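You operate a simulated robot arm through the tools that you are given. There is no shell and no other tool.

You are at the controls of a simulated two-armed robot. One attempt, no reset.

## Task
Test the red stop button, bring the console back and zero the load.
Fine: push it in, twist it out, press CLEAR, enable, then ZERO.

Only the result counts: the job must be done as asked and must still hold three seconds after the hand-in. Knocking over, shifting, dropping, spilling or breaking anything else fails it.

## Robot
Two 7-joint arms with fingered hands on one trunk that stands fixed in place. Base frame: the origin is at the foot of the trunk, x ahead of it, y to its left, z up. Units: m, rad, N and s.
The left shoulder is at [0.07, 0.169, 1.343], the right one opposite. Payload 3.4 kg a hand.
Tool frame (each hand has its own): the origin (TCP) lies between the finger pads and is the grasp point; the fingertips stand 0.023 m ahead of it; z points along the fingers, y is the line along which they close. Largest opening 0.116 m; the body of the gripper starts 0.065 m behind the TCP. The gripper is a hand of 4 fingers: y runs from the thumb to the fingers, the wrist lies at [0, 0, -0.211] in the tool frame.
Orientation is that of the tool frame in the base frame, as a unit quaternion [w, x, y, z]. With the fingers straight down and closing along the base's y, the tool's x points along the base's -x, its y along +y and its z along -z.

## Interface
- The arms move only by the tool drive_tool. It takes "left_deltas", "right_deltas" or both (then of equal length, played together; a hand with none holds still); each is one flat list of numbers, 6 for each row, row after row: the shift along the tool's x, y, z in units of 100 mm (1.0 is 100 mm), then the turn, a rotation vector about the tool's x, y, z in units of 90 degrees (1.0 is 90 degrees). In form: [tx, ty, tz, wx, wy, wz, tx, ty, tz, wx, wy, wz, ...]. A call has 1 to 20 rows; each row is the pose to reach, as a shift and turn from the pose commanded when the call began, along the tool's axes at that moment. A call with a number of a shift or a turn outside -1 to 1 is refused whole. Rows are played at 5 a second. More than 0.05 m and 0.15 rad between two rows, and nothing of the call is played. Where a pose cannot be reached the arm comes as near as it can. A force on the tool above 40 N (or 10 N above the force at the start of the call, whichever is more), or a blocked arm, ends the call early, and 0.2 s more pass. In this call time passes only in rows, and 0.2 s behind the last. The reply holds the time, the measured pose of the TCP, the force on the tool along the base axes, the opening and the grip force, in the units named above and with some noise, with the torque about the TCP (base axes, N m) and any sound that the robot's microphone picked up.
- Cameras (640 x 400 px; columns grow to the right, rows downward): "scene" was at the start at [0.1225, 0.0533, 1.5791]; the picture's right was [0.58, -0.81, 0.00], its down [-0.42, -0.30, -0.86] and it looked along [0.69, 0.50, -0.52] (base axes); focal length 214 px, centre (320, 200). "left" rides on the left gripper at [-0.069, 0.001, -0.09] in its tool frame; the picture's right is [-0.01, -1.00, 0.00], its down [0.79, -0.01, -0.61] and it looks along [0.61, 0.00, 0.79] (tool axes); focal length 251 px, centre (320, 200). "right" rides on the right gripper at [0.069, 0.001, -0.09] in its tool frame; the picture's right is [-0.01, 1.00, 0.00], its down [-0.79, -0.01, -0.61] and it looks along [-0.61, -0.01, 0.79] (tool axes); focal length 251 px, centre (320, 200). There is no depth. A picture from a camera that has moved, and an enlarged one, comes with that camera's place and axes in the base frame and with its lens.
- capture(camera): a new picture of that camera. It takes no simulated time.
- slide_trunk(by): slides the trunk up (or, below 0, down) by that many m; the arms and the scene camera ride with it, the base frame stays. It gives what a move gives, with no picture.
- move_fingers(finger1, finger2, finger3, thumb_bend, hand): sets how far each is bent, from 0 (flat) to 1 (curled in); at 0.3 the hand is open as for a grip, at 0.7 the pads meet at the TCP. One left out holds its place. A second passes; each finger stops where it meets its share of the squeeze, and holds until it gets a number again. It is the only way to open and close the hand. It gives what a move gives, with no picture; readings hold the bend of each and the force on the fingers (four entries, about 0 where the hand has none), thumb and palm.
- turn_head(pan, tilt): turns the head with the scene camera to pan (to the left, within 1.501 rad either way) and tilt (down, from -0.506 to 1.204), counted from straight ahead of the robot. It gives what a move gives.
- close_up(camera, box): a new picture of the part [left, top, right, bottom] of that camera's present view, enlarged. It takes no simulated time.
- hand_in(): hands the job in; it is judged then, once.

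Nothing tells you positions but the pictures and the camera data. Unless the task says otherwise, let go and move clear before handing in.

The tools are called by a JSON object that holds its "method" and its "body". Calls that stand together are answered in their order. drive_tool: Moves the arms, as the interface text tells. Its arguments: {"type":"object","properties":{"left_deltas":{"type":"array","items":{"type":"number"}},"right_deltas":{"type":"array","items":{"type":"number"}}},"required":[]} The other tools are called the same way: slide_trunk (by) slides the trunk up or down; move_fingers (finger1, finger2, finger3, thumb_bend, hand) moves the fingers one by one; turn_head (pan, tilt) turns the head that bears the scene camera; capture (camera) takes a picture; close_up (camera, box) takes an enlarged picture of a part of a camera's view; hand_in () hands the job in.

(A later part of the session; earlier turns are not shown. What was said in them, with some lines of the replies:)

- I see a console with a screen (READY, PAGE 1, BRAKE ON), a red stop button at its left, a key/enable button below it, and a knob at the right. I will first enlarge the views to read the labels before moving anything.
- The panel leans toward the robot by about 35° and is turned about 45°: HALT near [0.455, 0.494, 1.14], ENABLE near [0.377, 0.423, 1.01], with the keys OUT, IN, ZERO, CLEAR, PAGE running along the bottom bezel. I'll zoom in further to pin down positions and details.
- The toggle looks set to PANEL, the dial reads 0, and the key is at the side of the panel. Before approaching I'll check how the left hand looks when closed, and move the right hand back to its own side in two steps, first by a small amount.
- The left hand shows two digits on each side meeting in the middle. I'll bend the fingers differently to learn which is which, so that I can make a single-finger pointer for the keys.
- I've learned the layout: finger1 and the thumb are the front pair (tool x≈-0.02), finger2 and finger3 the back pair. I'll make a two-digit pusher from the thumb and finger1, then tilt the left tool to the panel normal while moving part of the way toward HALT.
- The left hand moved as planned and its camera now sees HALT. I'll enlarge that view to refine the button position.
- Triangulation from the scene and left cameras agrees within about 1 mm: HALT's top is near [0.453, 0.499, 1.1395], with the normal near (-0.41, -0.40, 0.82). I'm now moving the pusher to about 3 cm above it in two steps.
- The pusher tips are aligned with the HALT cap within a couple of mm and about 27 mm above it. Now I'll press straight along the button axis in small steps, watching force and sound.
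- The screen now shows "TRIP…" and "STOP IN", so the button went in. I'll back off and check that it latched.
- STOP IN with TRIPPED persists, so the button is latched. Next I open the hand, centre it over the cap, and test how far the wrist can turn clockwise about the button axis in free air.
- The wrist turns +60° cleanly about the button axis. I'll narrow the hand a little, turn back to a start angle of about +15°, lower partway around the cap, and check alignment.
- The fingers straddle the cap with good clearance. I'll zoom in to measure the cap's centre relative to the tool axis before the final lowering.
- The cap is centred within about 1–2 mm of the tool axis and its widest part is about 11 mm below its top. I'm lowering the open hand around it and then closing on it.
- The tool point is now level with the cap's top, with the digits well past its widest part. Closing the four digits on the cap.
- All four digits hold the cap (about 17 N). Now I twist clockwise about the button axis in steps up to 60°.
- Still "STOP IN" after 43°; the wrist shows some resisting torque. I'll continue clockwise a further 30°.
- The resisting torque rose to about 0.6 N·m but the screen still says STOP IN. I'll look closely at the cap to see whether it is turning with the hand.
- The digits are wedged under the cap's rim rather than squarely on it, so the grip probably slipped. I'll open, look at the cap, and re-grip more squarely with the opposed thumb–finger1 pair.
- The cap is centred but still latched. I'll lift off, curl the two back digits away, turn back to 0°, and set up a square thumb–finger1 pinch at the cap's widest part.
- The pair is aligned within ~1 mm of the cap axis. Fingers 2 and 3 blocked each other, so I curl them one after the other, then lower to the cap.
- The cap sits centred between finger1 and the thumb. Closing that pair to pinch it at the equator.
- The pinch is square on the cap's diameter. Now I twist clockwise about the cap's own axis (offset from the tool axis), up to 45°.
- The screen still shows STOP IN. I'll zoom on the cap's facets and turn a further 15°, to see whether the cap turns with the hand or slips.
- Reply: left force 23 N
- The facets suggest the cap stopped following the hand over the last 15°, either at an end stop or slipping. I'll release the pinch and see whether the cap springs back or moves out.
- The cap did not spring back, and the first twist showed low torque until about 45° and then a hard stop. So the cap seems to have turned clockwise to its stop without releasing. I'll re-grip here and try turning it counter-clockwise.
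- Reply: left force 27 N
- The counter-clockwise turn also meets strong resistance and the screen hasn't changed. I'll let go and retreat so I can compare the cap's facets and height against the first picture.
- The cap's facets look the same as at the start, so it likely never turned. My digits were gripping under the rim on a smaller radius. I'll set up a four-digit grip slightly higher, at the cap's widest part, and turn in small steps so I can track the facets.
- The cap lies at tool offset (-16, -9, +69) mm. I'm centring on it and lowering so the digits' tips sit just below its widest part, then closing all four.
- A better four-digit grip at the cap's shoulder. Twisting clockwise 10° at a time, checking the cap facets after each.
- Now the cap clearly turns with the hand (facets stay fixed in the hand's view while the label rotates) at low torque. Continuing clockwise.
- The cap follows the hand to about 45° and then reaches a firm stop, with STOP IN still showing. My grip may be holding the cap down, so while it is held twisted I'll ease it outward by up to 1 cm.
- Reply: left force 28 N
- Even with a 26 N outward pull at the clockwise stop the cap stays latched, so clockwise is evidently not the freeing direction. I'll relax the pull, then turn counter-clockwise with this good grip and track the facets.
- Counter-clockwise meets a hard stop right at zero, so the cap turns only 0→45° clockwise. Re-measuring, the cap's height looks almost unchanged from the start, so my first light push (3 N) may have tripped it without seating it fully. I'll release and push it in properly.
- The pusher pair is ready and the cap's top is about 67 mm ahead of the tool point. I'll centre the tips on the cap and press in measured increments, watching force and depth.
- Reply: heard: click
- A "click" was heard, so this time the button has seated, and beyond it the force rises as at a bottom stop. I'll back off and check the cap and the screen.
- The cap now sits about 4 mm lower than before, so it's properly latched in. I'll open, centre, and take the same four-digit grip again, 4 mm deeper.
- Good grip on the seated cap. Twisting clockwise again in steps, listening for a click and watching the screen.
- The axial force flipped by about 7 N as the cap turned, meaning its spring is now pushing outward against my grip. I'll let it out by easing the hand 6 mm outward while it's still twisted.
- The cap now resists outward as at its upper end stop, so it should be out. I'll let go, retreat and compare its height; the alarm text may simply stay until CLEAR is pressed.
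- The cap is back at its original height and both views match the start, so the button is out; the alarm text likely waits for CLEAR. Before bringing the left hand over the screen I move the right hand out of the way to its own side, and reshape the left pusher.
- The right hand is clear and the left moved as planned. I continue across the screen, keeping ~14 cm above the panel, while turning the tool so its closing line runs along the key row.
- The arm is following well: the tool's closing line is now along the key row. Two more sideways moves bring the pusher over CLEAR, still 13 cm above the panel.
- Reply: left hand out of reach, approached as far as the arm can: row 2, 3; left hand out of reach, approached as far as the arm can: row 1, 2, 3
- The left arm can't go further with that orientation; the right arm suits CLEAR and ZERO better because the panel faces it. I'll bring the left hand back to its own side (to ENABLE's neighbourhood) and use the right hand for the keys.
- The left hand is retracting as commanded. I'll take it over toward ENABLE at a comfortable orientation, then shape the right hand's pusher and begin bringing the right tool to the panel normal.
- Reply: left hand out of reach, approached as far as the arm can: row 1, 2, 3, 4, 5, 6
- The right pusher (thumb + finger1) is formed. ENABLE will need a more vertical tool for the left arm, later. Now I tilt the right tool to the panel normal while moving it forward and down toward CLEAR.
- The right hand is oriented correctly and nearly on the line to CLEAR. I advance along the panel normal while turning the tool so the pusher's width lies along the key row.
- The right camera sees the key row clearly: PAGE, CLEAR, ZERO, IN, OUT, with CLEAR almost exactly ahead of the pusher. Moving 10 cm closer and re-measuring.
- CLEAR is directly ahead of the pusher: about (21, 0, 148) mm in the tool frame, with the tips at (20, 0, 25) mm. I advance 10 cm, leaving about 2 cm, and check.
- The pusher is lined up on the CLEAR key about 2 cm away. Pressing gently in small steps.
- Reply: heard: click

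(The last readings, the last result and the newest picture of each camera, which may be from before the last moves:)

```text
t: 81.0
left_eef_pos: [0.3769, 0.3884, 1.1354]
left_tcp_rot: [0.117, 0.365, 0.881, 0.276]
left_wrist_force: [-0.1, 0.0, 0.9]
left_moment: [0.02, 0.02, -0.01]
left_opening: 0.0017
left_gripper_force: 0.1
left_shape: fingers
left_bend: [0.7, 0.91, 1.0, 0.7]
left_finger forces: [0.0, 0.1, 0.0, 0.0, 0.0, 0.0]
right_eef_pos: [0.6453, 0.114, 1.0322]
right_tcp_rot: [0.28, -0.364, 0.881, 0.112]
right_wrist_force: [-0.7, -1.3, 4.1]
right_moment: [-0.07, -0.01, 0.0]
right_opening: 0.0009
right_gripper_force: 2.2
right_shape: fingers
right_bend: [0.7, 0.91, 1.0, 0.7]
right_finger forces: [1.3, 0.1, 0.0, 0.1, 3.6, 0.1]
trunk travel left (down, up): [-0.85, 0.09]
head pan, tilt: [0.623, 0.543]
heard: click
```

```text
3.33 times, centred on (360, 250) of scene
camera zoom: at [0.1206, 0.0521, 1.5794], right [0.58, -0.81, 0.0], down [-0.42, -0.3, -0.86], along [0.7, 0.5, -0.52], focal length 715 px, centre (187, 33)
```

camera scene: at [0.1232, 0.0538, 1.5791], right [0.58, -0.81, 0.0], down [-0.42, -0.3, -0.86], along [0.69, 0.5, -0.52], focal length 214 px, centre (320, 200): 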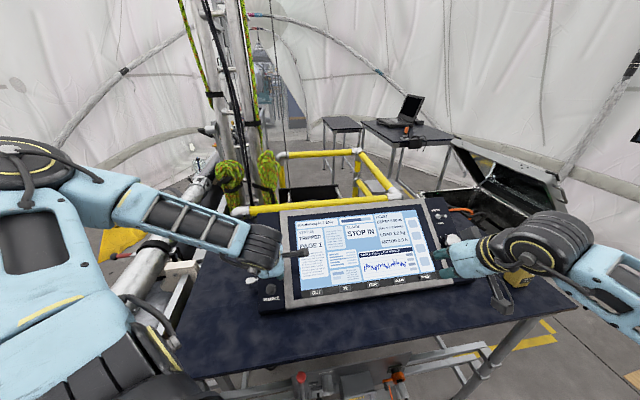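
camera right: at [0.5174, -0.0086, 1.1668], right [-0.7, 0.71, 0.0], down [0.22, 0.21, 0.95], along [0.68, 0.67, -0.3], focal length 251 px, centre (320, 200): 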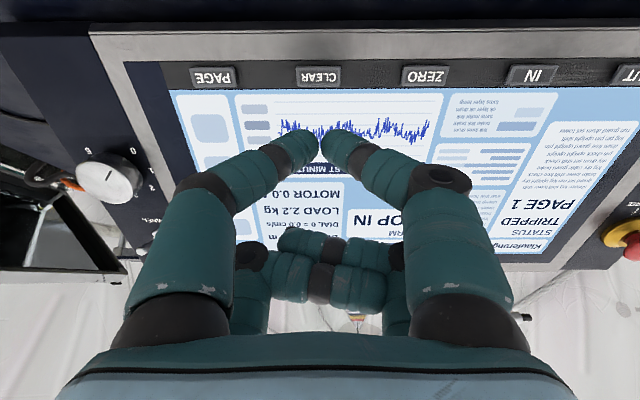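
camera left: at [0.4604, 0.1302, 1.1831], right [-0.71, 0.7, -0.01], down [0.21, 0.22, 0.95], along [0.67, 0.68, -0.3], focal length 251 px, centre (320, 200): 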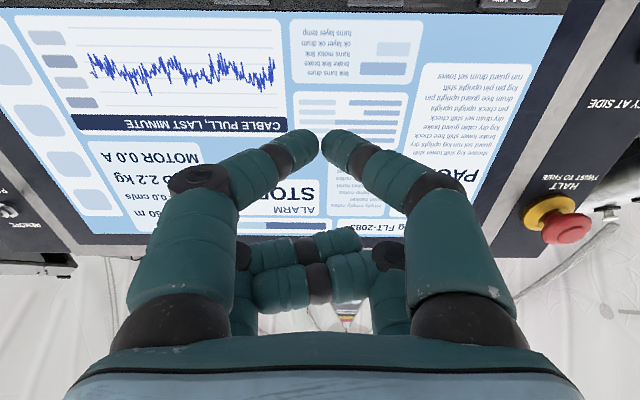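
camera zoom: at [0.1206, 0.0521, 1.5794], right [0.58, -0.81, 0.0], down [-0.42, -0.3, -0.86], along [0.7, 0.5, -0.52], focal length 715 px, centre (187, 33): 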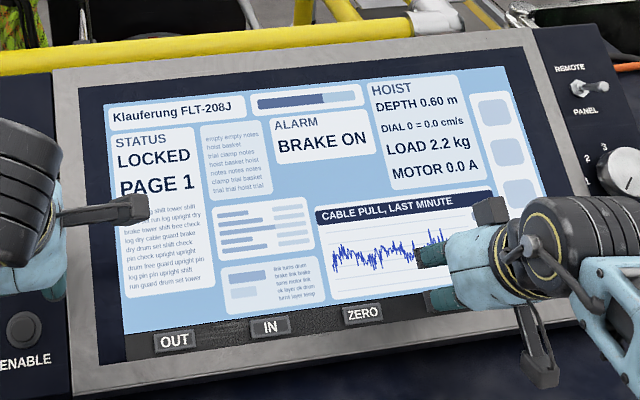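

CLEAR clicked and the screen now shows LOCKED with BRAKE ON, so the reset worked. I lift the right hand off and shift it over ZERO (staying clear), and set the left hand to a thumb-only pointer for ENABLE.

{"method": "drive_tool", "body": {"right_deltas": [0, 0, -0.2, 0, 0, 0, 0, 0, -0.5, 0, 0, 0, 0, 0, -0.8, 0, 0, 0, 0, 0.3, -0.8, 0, 0, 0, 0, 0.6, -0.8, 0, 0, 0, 0, 0.91, -0.8, 0, 0, 0]}}

{"method": "move_fingers", "body": {"hand": "left", "finger1": 1.0, "thumb_bend": 0.2}}

{"method": "move_fingers", "body": {"hand": "left", "thumb_bend": 0.7}}

{"method": "drive_tool", "body": {"left_deltas": [0.085, 0.037, 0.035, 0.0778, 0, 0, 0.171, 0.073, 0.07, 0.1556, 0, 0, 0.256, 0.11, 0.106, 0.2334, 0, 0, 0.342, 0.146, 0.141, 0.3112, 0, 0, 0.427, 0.183, 0.176, 0.389, 0, 0]}}

{"method": "capture", "body": {"camera": "left"}}

{"method": "capture", "body": {"camera": "right"}}

{"method": "capture", "body": {"camera": "scene"}}

```text
t: 82.4
left_eef_pos: [0.378, 0.3908, 1.1347]
left_tcp_rot: [0.116, 0.364, 0.882, 0.275]
left_wrist_force: [-0.6, 0.6, 0.8]
left_moment: [-0.03, -0.03, 0.01]
left_opening: 0.0013
left_gripper_force: 0.1
left_shape: fingers
left_bend: [0.7, 0.91, 1.0, 0.7]
left_finger forces: [0.0, 0.0, 0.0, 0.0, 0.0, 0.1]
right_eef_pos: [0.5463, 0.1471, 1.0963]
right_tcp_rot: [0.28, -0.365, 0.881, 0.112]
right_wrist_force: [0.6, 0.3, 0.0]
right_moment: [0.0, -0.02, 0.01]
right_opening: 0.0009
right_gripper_force: 0.0
right_shape: fingers
right_bend: [0.7, 0.91, 1.0, 0.7]
right_finger forces: [0.1, 0.0, 0.1, 0.0, 0.0, 0.0]
trunk travel left (down, up): [-0.85, 0.09]
head pan, tilt: [0.623, 0.543]
```

```text
t: 83.4
left_eef_pos: [0.3783, 0.3902, 1.1348]
left_tcp_rot: [0.116, 0.365, 0.882, 0.275]
left_wrist_force: [0.0, -0.3, 0.3]
left_moment: [0.0, -0.03, 0.0]
left_opening: 0.0535
left_gripper_force: 0.1
left_shape: fingers
left_bend: [1.0, 0.91, 1.0, 0.2]
left_finger forces: [0.0, 0.0, 0.0, 0.1, 0.1, 0.0]
right_eef_pos: [0.5475, 0.1479, 1.0955]
right_tcp_rot: [0.279, -0.365, 0.881, 0.113]
right_wrist_force: [0.4, 0.5, 0.4]
right_moment: [-0.01, 0.02, -0.02]
right_opening: 0.0011
right_gripper_force: 0.0
right_shape: fingers
right_bend: [0.7, 0.91, 1.0, 0.7]
right_finger forces: [0.0, 0.0, 0.0, 0.0, 0.0, 0.1]
trunk travel left (down, up): [-0.85, 0.09]
head pan, tilt: [0.623, 0.543]
```

```text
t: 84.4
left_eef_pos: [0.3783, 0.3905, 1.1338]
left_tcp_rot: [0.115, 0.364, 0.882, 0.275]
left_wrist_force: [0.2, 0.3, 0.4]
left_moment: [-0.03, 0.02, -0.05]
left_opening: 0.033
left_gripper_force: 0.0
left_shape: fingers
left_bend: [1.0, 0.91, 1.0, 0.69]
left_finger forces: [0.0, 0.1, 0.0, 0.0, 0.0, 0.0]
right_eef_pos: [0.5479, 0.1473, 1.0961]
right_tcp_rot: [0.279, -0.364, 0.881, 0.112]
right_wrist_force: [0.3, -1.2, 0.0]
right_moment: [0.0, 0.01, -0.03]
right_opening: 0.0012
right_gripper_force: 0.1
right_shape: fingers
right_bend: [0.7, 0.91, 1.0, 0.7]
right_finger forces: [0.0, 0.1, 0.0, 0.0, 0.0, 0.0]
trunk travel left (down, up): [-0.85, 0.09]
head pan, tilt: [0.623, 0.543]
```

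```text
t: 85.6
left_eef_pos: [0.3652, 0.4391, 1.1322]
left_tcp_rot: [0.002, 0.383, 0.924, -0.004]
left_wrist_force: [-1.0, 0.2, 0.5]
left_moment: [-0.04, 0.01, -0.02]
left_opening: 0.0328
left_gripper_force: 0.0
left_shape: fingers
left_bend: [1.0, 0.91, 1.0, 0.69]
left_finger forces: [0.0, 0.1, 0.0, 0.0, 0.0, 0.0]
right_eef_pos: [0.5484, 0.1485, 1.0951]
right_tcp_rot: [0.278, -0.365, 0.881, 0.112]
right_wrist_force: [0.6, 0.1, 0.9]
right_moment: [-0.01, 0.0, 0.02]
right_opening: 0.001
right_gripper_force: 0.0
right_shape: fingers
right_bend: [0.7, 0.91, 1.0, 0.7]
right_finger forces: [0.0, 0.1, 0.0, 0.0, 0.0, 0.0]
trunk travel left (down, up): [-0.85, 0.09]
head pan, tilt: [0.623, 0.543]
```

```text
taken
camera left: at [0.4154, 0.3899, 1.2216], right [-0.7, -0.71, 0.0], down [-0.57, 0.56, 0.6], along [-0.43, 0.42, -0.8], focal length 251 px, centre (320, 200)
```

left: 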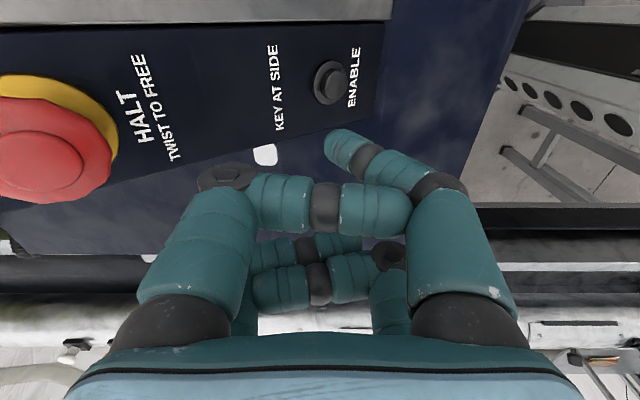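

```text
taken
camera right: at [0.4705, 0.0729, 1.1303], right [-0.7, 0.71, 0.0], down [0.22, 0.21, 0.95], along [0.68, 0.67, -0.3], focal length 251 px, centre (320, 200)
```

right: 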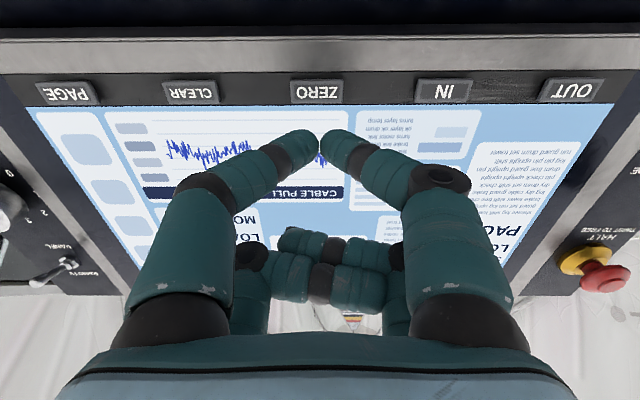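

```text
taken
camera scene: at [0.1232, 0.0546, 1.579], right [0.58, -0.81, 0.0], down [-0.42, -0.3, -0.86], along [0.69, 0.5, -0.52], focal length 214 px, centre (320, 200)
```

scene: 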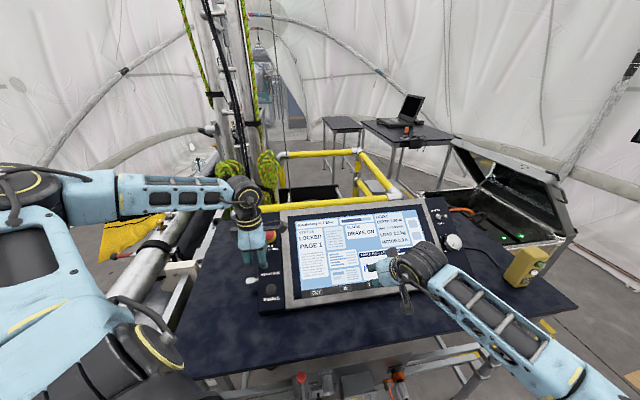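

Both hands are placed: the right one hovers over ZERO, and the left camera shows ENABLE almost under the thumb tip, about (-23, -6, 119) mm in the tool frame. I lower the left hand to about 2 cm short of the button and check.

{"method": "drive_tool", "body": {"left_deltas": [-0.03, -0.05, 0.3, 0, 0, 0, -0.03, -0.1, 0.6, 0, 0, 0, -0.03, -0.14, 0.8, 0, 0, 0]}}

{"method": "capture", "body": {"camera": "left"}}

{"method": "close_up", "body": {"camera": "left", "box": [260, 60, 440, 200]}}

{"method": "close_up", "body": {"camera": "scene", "box": [220, 200, 320, 310]}}

```text
t: 86.4
left_eef_pos: [0.3572, 0.4256, 1.051]
left_tcp_rot: [0.002, 0.383, 0.924, -0.002]
left_wrist_force: [-0.3, -0.5, 0.4]
left_moment: [0.03, 0.02, 0.04]
left_opening: 0.0327
left_gripper_force: 0.0
left_shape: fingers
left_bend: [1.0, 0.91, 1.0, 0.69]
left_finger forces: [0.0, 0.0, 0.1, 0.0, 0.0, 0.1]
right_eef_pos: [0.5494, 0.1466, 1.0966]
right_tcp_rot: [0.279, -0.364, 0.881, 0.113]
right_wrist_force: [0.9, 0.3, -0.5]
right_moment: [0.01, 0.01, -0.01]
right_opening: 0.0008
right_gripper_force: 0.0
right_shape: fingers
right_bend: [0.7, 0.91, 1.0, 0.7]
right_finger forces: [0.0, 0.1, 0.0, 0.0, 0.0, 0.1]
trunk travel left (down, up): [-0.85, 0.09]
head pan, tilt: [0.623, 0.543]
```

```text
taken
camera left: at [0.4065, 0.3771, 1.1408], right [-0.7, -0.71, 0.0], down [-0.57, 0.56, 0.6], along [-0.43, 0.42, -0.8], focal length 251 px, centre (320, 200)
```

left: 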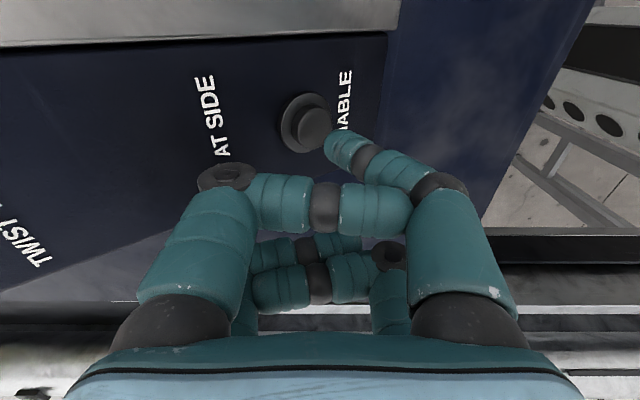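

```text
2.86 times, centred on (350, 130) of left
camera zoom: at [0.4065, 0.3771, 1.1408], right [-0.7, -0.71, 0.0], down [-0.57, 0.56, 0.6], along [-0.43, 0.42, -0.8], focal length 718 px, centre (234, 400)
```

zoom: 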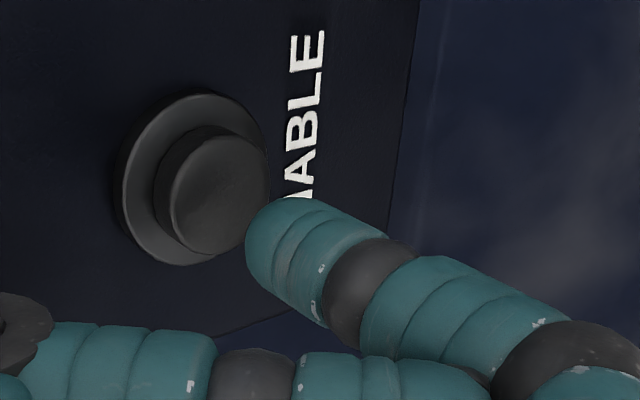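

```text
3.64 times, centred on (270, 255) of scene
camera zoom: at [0.1226, 0.0533, 1.5791], right [0.58, -0.81, 0.0], down [-0.42, -0.3, -0.86], along [0.69, 0.5, -0.52], focal length 780 px, centre (502, 0)
```

zoom: 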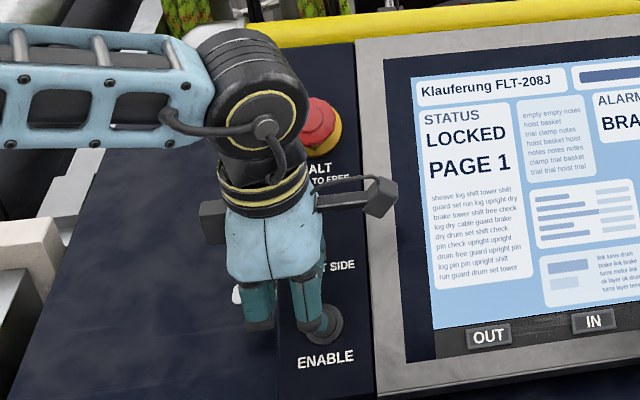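

The thumb tip is about 1–2 cm from the ENABLE cap and in line with it. Pressing along the button's axis in small steps.

{"method": "drive_tool", "body": {"left_deltas": [0.0, 0.03, 0.08, 0, 0, 0, 0.0, 0.045, 0.12, 0, 0, 0, 0.0, 0.06, 0.15, 0, 0, 0]}}

{"method": "close_up", "body": {"camera": "left", "box": [260, 60, 440, 200]}}

{"method": "close_up", "body": {"camera": "scene", "box": [280, 190, 400, 310]}}

```text
t: 87.2
left_eef_pos: [0.3604, 0.4289, 1.0366]
left_tcp_rot: [0.002, 0.384, 0.923, -0.002]
left_wrist_force: [-0.6, -0.6, 1.0]
left_moment: [-0.05, 0.05, -0.01]
left_opening: 0.0326
left_gripper_force: 0.7
left_shape: fingers
left_bend: [1.0, 0.91, 1.0, 0.7]
left_finger forces: [0.0, 0.0, 0.0, 0.1, 1.0, 0.1]
right_eef_pos: [0.5483, 0.1472, 1.0956]
right_tcp_rot: [0.279, -0.365, 0.881, 0.113]
right_wrist_force: [0.1, 0.2, 0.4]
right_moment: [0.0, 0.01, -0.01]
right_opening: 0.0011
right_gripper_force: 0.0
right_shape: fingers
right_bend: [0.7, 0.91, 1.0, 0.7]
right_finger forces: [0.1, 0.0, 0.0, 0.0, 0.0, 0.1]
trunk travel left (down, up): [-0.85, 0.09]
head pan, tilt: [0.623, 0.543]
heard: click
```

```text
2.86 times, centred on (350, 130) of left
camera zoom: at [0.4105, 0.3806, 1.1261], right [-0.7, -0.71, 0.0], down [-0.57, 0.56, 0.6], along [-0.43, 0.42, -0.8], focal length 718 px, centre (234, 400)
```

zoom: 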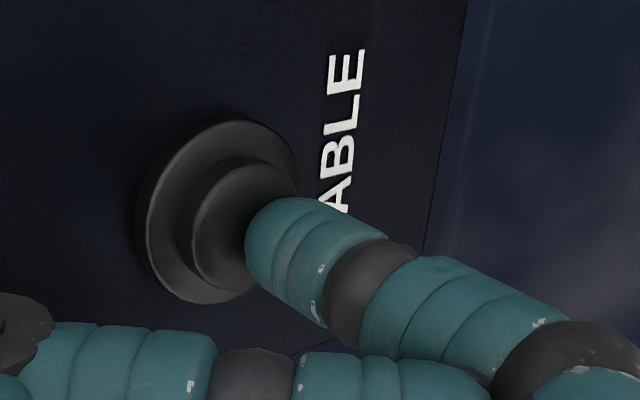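

```text
3.33 times, centred on (340, 250) of scene
camera zoom: at [0.1221, 0.0528, 1.5792], right [0.58, -0.81, 0.0], down [-0.42, -0.3, -0.86], along [0.7, 0.5, -0.52], focal length 715 px, centre (253, 33)
```

zoom: 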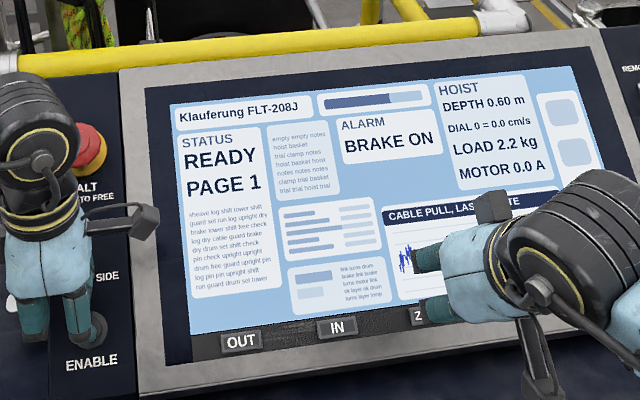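

ENABLE clicked and the status is READY. I back the left hand off along the button axis and check READY holds.

{"method": "drive_tool", "body": {"left_deltas": [0, -0.1, -0.15, 0, 0, 0, 0, -0.2, -0.4, 0, 0, 0, 0, -0.25, -0.8, 0, 0, 0]}}

{"method": "close_up", "body": {"camera": "scene", "box": [240, 190, 440, 310]}}

{"method": "close_up", "body": {"camera": "right", "box": [220, 40, 420, 200]}}

```text
t: 88.0
left_eef_pos: [0.3431, 0.4081, 1.1161]
left_tcp_rot: [0.002, 0.384, 0.923, -0.002]
left_wrist_force: [0.3, 0.2, 0.0]
left_moment: [-0.02, 0.0, 0.0]
left_opening: 0.0329
left_gripper_force: 0.1
left_shape: fingers
left_bend: [1.0, 0.91, 1.0, 0.7]
left_finger forces: [0.0, 0.0, 0.0, 0.1, 0.0, 0.0]
right_eef_pos: [0.5481, 0.1477, 1.0951]
right_tcp_rot: [0.279, -0.365, 0.881, 0.113]
right_wrist_force: [0.3, -0.3, -0.3]
right_moment: [0.02, -0.01, -0.01]
right_opening: 0.001
right_gripper_force: 0.0
right_shape: fingers
right_bend: [0.7, 0.91, 1.0, 0.7]
right_finger forces: [0.1, 0.0, 0.0, 0.0, 0.0, 0.0]
trunk travel left (down, up): [-0.85, 0.09]
head pan, tilt: [0.623, 0.543]
```

```text
3.20 times, centred on (340, 250) of scene
camera zoom: at [0.1217, 0.0524, 1.5792], right [0.58, -0.81, 0.0], down [-0.42, -0.3, -0.86], along [0.7, 0.5, -0.52], focal length 686 px, centre (256, 40)
```

zoom: 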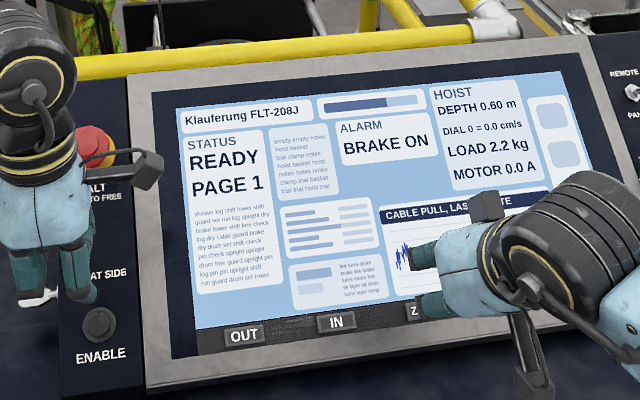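

```text
2.50 times, centred on (320, 120) of right
camera zoom: at [0.4695, 0.0713, 1.1308], right [-0.7, 0.71, 0.0], down [0.22, 0.21, 0.95], along [0.68, 0.67, -0.3], focal length 629 px, centre (320, 400)
```

zoom: 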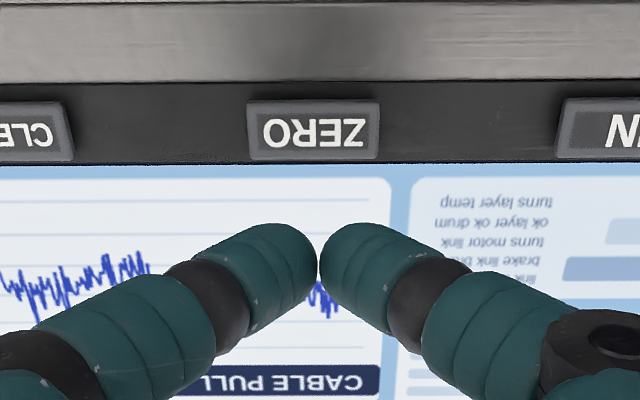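

READY holds after release. Now the right pusher is in line with ZERO (about 8 cm to travel); I press it the same way as CLEAR.

{"method": "drive_tool", "body": {"right_deltas": [-0.01, -0.01, 0.3, 0, 0, 0, -0.015, -0.01, 0.5, 0, 0, 0, -0.015, -0.01, 0.6, 0, 0, 0]}}

{"method": "close_up", "body": {"camera": "right", "box": [220, 40, 420, 200]}}

{"method": "drive_tool", "body": {"right_deltas": [0, 0, 0.08, 0, 0, 0, 0, 0, 0.13, 0, 0, 0, 0, 0, 0.16, 0, 0, 0, 0, 0, 0.18, 0, 0, 0, 0, 0, 0.2, 0, 0, 0]}}

{"method": "close_up", "body": {"camera": "scene", "box": [240, 190, 440, 310]}}

{"method": "close_up", "body": {"camera": "right", "box": [220, 40, 420, 200]}}

```text
t: 88.8
left_eef_pos: [0.345, 0.4105, 1.114]
left_tcp_rot: [0.002, 0.384, 0.923, -0.003]
left_wrist_force: [0.3, 0.2, 0.5]
left_moment: [0.01, -0.01, 0.01]
left_opening: 0.0326
left_gripper_force: 0.0
left_shape: fingers
left_bend: [1.0, 0.91, 1.0, 0.7]
left_finger forces: [0.0, 0.0, 0.1, 0.1, 0.0, 0.1]
right_eef_pos: [0.5758, 0.1718, 1.0453]
right_tcp_rot: [0.279, -0.365, 0.881, 0.113]
right_wrist_force: [0.0, 0.0, 0.1]
right_moment: [0.01, -0.01, 0.02]
right_opening: 0.0013
right_gripper_force: 0.2
right_shape: fingers
right_bend: [0.7, 0.91, 1.0, 0.7]
right_finger forces: [0.1, 0.1, 0.0, 0.0, 0.1, 0.0]
trunk travel left (down, up): [-0.85, 0.09]
head pan, tilt: [0.623, 0.543]
```

```text
2.50 times, centred on (320, 120) of right
camera zoom: at [0.4975, 0.0966, 1.0805], right [-0.7, 0.71, 0.0], down [0.22, 0.21, 0.95], along [0.68, 0.67, -0.3], focal length 629 px, centre (320, 400)
```

zoom: 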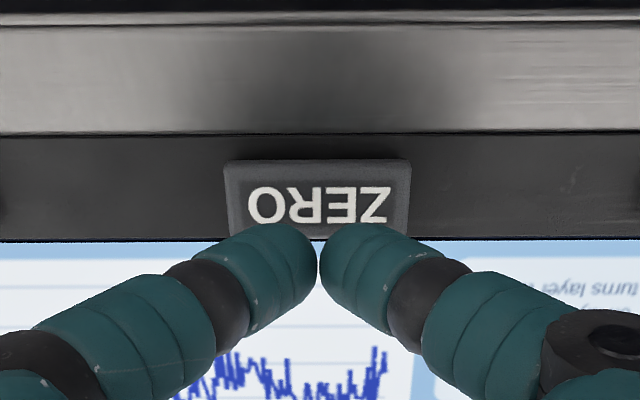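

```text
t: 90.0
left_eef_pos: [0.3426, 0.4093, 1.1168]
left_tcp_rot: [0.003, 0.383, 0.924, 0.0]
left_wrist_force: [0.1, 0.2, -0.4]
left_moment: [-0.03, -0.02, 0.02]
left_opening: 0.0328
left_gripper_force: 0.0
left_shape: fingers
left_bend: [1.0, 0.91, 1.0, 0.7]
left_finger forces: [0.0, 0.1, 0.1, 0.0, 0.1, 0.0]
right_eef_pos: [0.5806, 0.1781, 1.0314]
right_tcp_rot: [0.279, -0.365, 0.881, 0.113]
right_wrist_force: [-1.8, -2.1, 6.3]
right_moment: [-0.03, 0.06, 0.02]
right_opening: 0.0003
right_gripper_force: 4.1
right_shape: fingers
right_bend: [0.7, 0.91, 1.0, 0.7]
right_finger forces: [3.2, 0.0, 0.0, 0.1, 3.7, 0.1]
trunk travel left (down, up): [-0.85, 0.09]
head pan, tilt: [0.623, 0.543]
heard: click
```

```text
3.20 times, centred on (340, 250) of scene
camera zoom: at [0.1203, 0.0521, 1.5794], right [0.58, -0.81, 0.0], down [-0.42, -0.3, -0.86], along [0.7, 0.5, -0.52], focal length 686 px, centre (256, 40)
```

zoom: 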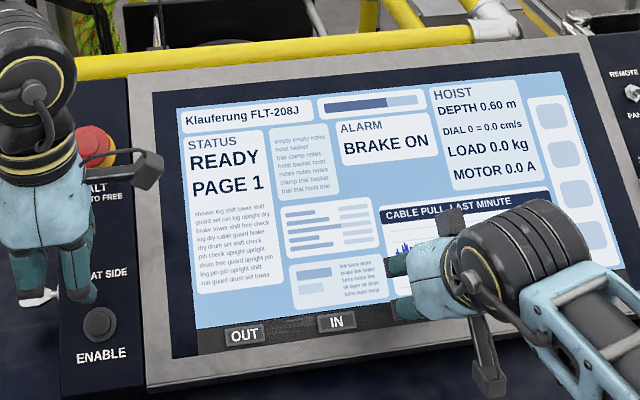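

```text
2.50 times, centred on (320, 120) of right
camera zoom: at [0.5038, 0.1031, 1.0661], right [-0.7, 0.71, 0.0], down [0.21, 0.21, 0.95], along [0.68, 0.67, -0.3], focal length 629 px, centre (320, 400)
```

zoom: 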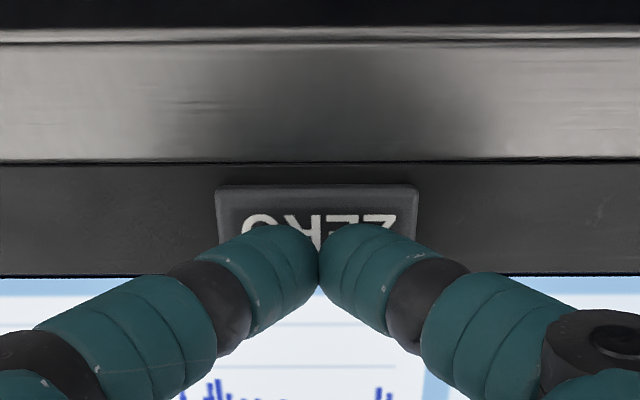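

ZERO clicked: LOAD reads 0.0 kg with READY. Now I withdraw both hands from the console along safe directions.

{"method": "drive_tool", "body": {"left_deltas": [0, 0, -0.2, 0, 0, 0, 0, 0, -0.5, 0, 0, 0, 0, 0, -0.8, 0, 0, 0, 0, 0, -1.0, 0, 0, 0], "right_deltas": [0, 0, -0.2, 0, 0, 0, 0, 0, -0.5, 0, 0, 0, 0, 0, -0.8, 0, 0, 0, 0, 0, -1.0, 0, 0, 0]}}

{"method": "drive_tool", "body": {"right_deltas": [0, 0, -0.33, 0, 0, 0, 0, 0, -0.66, 0, 0, 0, 0, 0, -1.0, 0, 0, 0]}}

{"method": "capture", "body": {"camera": "scene"}}

{"method": "close_up", "body": {"camera": "scene", "box": [230, 190, 390, 310]}}

{"method": "close_up", "body": {"camera": "scene", "box": [360, 190, 520, 300]}}

```text
t: 91.0
left_eef_pos: [0.3428, 0.4125, 1.2179]
left_tcp_rot: [0.002, 0.383, 0.924, -0.002]
left_wrist_force: [0.0, -0.5, -0.1]
left_moment: [0.01, 0.02, 0.0]
left_opening: 0.0325
left_gripper_force: 0.0
left_shape: fingers
left_bend: [1.0, 0.91, 1.0, 0.7]
left_finger forces: [0.0, 0.0, 0.0, 0.0, 0.0, 0.0]
right_eef_pos: [0.5429, 0.1397, 1.1125]
right_tcp_rot: [0.279, -0.366, 0.881, 0.113]
right_wrist_force: [-0.6, 0.3, 0.6]
right_moment: [-0.01, 0.0, -0.03]
right_opening: 0.0012
right_gripper_force: 0.1
right_shape: fingers
right_bend: [0.7, 0.91, 1.0, 0.7]
right_finger forces: [0.1, 0.0, 0.1, 0.0, 0.0, 0.1]
trunk travel left (down, up): [-0.85, 0.09]
head pan, tilt: [0.623, 0.543]
```

```text
t: 91.8
left_eef_pos: [0.3432, 0.4127, 1.2166]
left_tcp_rot: [0.002, 0.384, 0.923, -0.001]
left_wrist_force: [-0.1, 0.4, 0.5]
left_moment: [-0.01, -0.02, 0.04]
left_opening: 0.0328
left_gripper_force: 0.2
left_shape: fingers
left_bend: [1.0, 0.91, 1.0, 0.7]
left_finger forces: [0.1, 0.0, 0.0, 0.0, 0.0, 0.0]
right_eef_pos: [0.5016, 0.097, 1.1915]
right_tcp_rot: [0.279, -0.365, 0.881, 0.112]
right_wrist_force: [-0.4, 0.4, 0.7]
right_moment: [-0.01, 0.0, 0.01]
right_opening: 0.0008
right_gripper_force: 0.1
right_shape: fingers
right_bend: [0.7, 0.91, 1.0, 0.7]
right_finger forces: [0.1, 0.0, 0.1, 0.1, 0.0, 0.0]
trunk travel left (down, up): [-0.85, 0.09]
head pan, tilt: [0.623, 0.543]
```

```text
taken
camera scene: at [0.122, 0.0529, 1.5791], right [0.58, -0.81, 0.0], down [-0.42, -0.3, -0.86], along [0.7, 0.5, -0.52], focal length 214 px, centre (320, 200)
```

scene: 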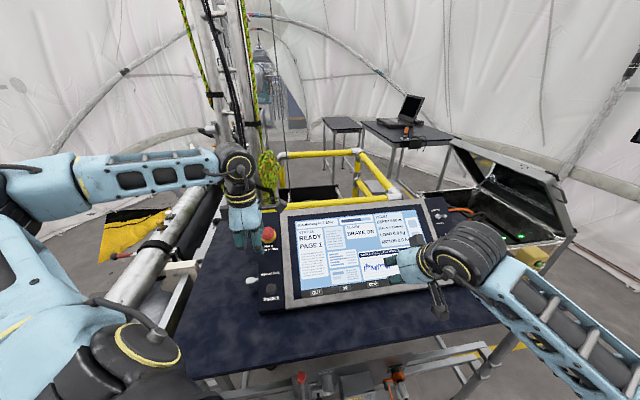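

```text
3.33 times, centred on (310, 250) of scene
camera zoom: at [0.122, 0.0529, 1.5791], right [0.58, -0.81, 0.0], down [-0.42, -0.3, -0.86], along [0.7, 0.5, -0.52], focal length 715 px, centre (353, 33)
```

zoom: 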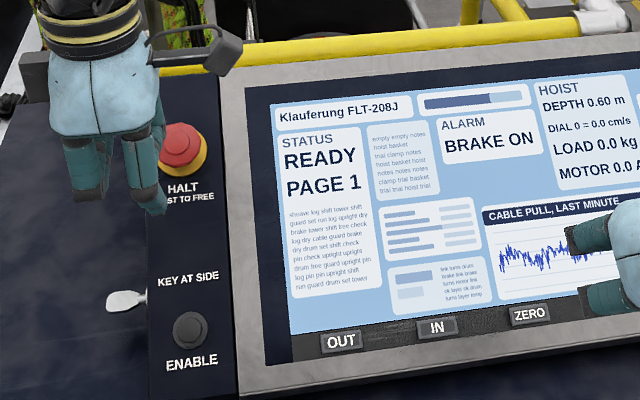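

```text
3.64 times, centred on (440, 245) of scene
camera zoom: at [0.122, 0.0529, 1.5791], right [0.58, -0.81, 0.0], down [-0.42, -0.3, -0.86], along [0.7, 0.5, -0.52], focal length 780 px, centre (-116, 36)
```

zoom: 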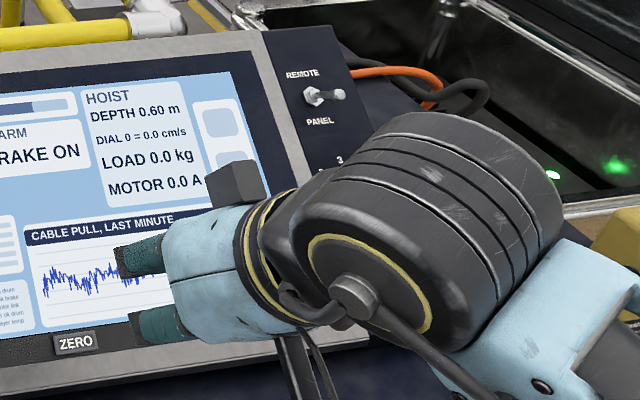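

READY, PAGE 1, BRAKE ON, LOAD 0.0 kg, toggle and key as they were. I'll withdraw both hands a bit more, confirm the console once more, then hand in.

{"method": "drive_tool", "body": {"left_deltas": [0, 0, -0.33, 0, 0, 0, 0, 0, -0.66, 0, 0, 0, 0, 0, -1.0, 0, 0, 0], "right_deltas": [0, 0, -0.33, 0, 0, 0, 0, 0, -0.66, 0, 0, 0, 0, 0, -1.0, 0, 0, 0]}}

{"method": "drive_tool", "body": {"right_deltas": [0, -0.3, -0.2, 0, 0, 0, 0, -0.6, -0.4, 0, 0, 0, 0, -0.9, -0.6, 0, 0, 0]}}

{"method": "capture", "body": {"camera": "scene"}}

{"method": "close_up", "body": {"camera": "scene", "box": [230, 190, 480, 310]}}

```text
t: 92.6
left_eef_pos: [0.3426, 0.4118, 1.3148]
left_tcp_rot: [0.001, 0.383, 0.924, -0.002]
left_wrist_force: [0.3, 0.2, 0.6]
left_moment: [0.02, 0.01, 0.06]
left_opening: 0.0329
left_gripper_force: 0.1
left_shape: fingers
left_bend: [1.0, 0.91, 1.0, 0.7]
left_finger forces: [0.0, 0.1, 0.0, 0.0, 0.1, 0.0]
right_eef_pos: [0.4607, 0.0555, 1.2755]
right_tcp_rot: [0.279, -0.365, 0.881, 0.113]
right_wrist_force: [-0.1, -0.4, -0.4]
right_moment: [-0.02, 0.03, -0.02]
right_opening: 0.001
right_gripper_force: 0.0
right_shape: fingers
right_bend: [0.7, 0.91, 1.0, 0.7]
right_finger forces: [0.1, 0.1, 0.0, 0.0, 0.0, 0.0]
trunk travel left (down, up): [-0.85, 0.09]
head pan, tilt: [0.623, 0.543]
```

```text
t: 93.4
left_eef_pos: [0.3428, 0.413, 1.3159]
left_tcp_rot: [0.002, 0.384, 0.923, -0.002]
left_wrist_force: [-0.7, -0.1, 0.0]
left_moment: [0.0, 0.01, 0.0]
left_opening: 0.0326
left_gripper_force: 0.0
left_shape: fingers
left_bend: [1.0, 0.91, 1.0, 0.7]
left_finger forces: [0.0, 0.0, 0.0, 0.0, 0.0, 0.1]
right_eef_pos: [0.501, -0.0292, 1.3261]
right_tcp_rot: [0.279, -0.365, 0.881, 0.112]
right_wrist_force: [1.0, -0.5, -0.5]
right_moment: [0.02, -0.04, 0.0]
right_opening: 0.0009
right_gripper_force: 0.0
right_shape: fingers
right_bend: [0.7, 0.91, 1.0, 0.7]
right_finger forces: [0.1, 0.1, 0.0, 0.1, 0.1, 0.0]
trunk travel left (down, up): [-0.85, 0.09]
head pan, tilt: [0.623, 0.543]
```

```text
taken
camera scene: at [0.1225, 0.0523, 1.5791], right [0.58, -0.81, 0.0], down [-0.42, -0.3, -0.86], along [0.69, 0.5, -0.52], focal length 214 px, centre (320, 200)
```

scene: 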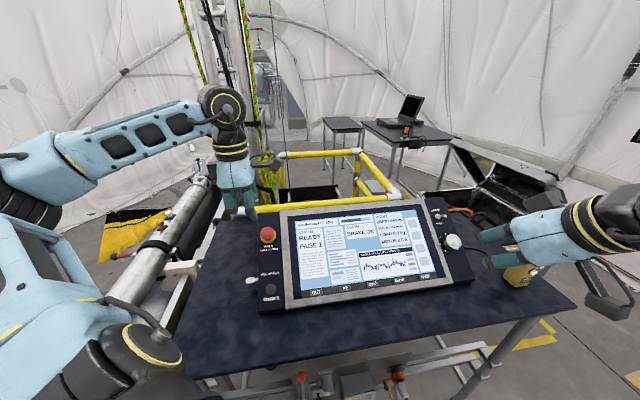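

```text
2.56 times, centred on (355, 250) of scene
camera zoom: at [0.1225, 0.0523, 1.5791], right [0.58, -0.81, 0.0], down [-0.42, -0.3, -0.86], along [0.69, 0.5, -0.52], focal length 549 px, centre (230, 72)
```

zoom: 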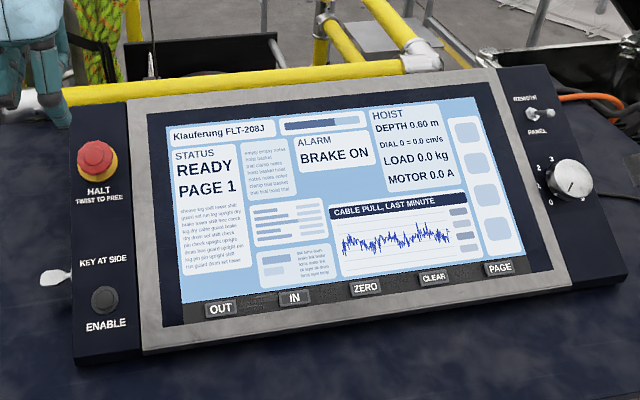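

Both hands are clear. The console shows READY, PAGE 1, BRAKE ON and LOAD 0.0 kg; the stop button is out, and the dial, toggle and key are where they were. Handing in.

{"method": "hand_in", "body": {}}

```text
The job is handed in.
```

The stop button is tested, the console is back to READY, and the load reads 0.0 kg. I handed the job in with both hands clear of the console.

- **Stop button:** pushing it in tripped the console, which showed TRIPPED and STOP IN. My first push was light and gave no click, and STOP IN stayed up through several twists. I pushed again until it clicked, then twisted it clockwise until it came back out to its original height.
- **CLEAR:** it clicked, and the status changed from TRIPPED to LOCKED. The STOP IN alarm went away; it only clears when CLEAR is pressed.
- **ENABLE:** it clicked, the status went to READY, and it stayed there after I let go.
- **ZERO:** it clicked, and LOAD went from 2.2 kg to 0.0 kg.

In the last picture before hand-in, the screen was on PAGE 1 with BRAKE ON, as at the start. The dial was at 0, the toggle was on PANEL and the key was where it had been. I saw nothing else moved.
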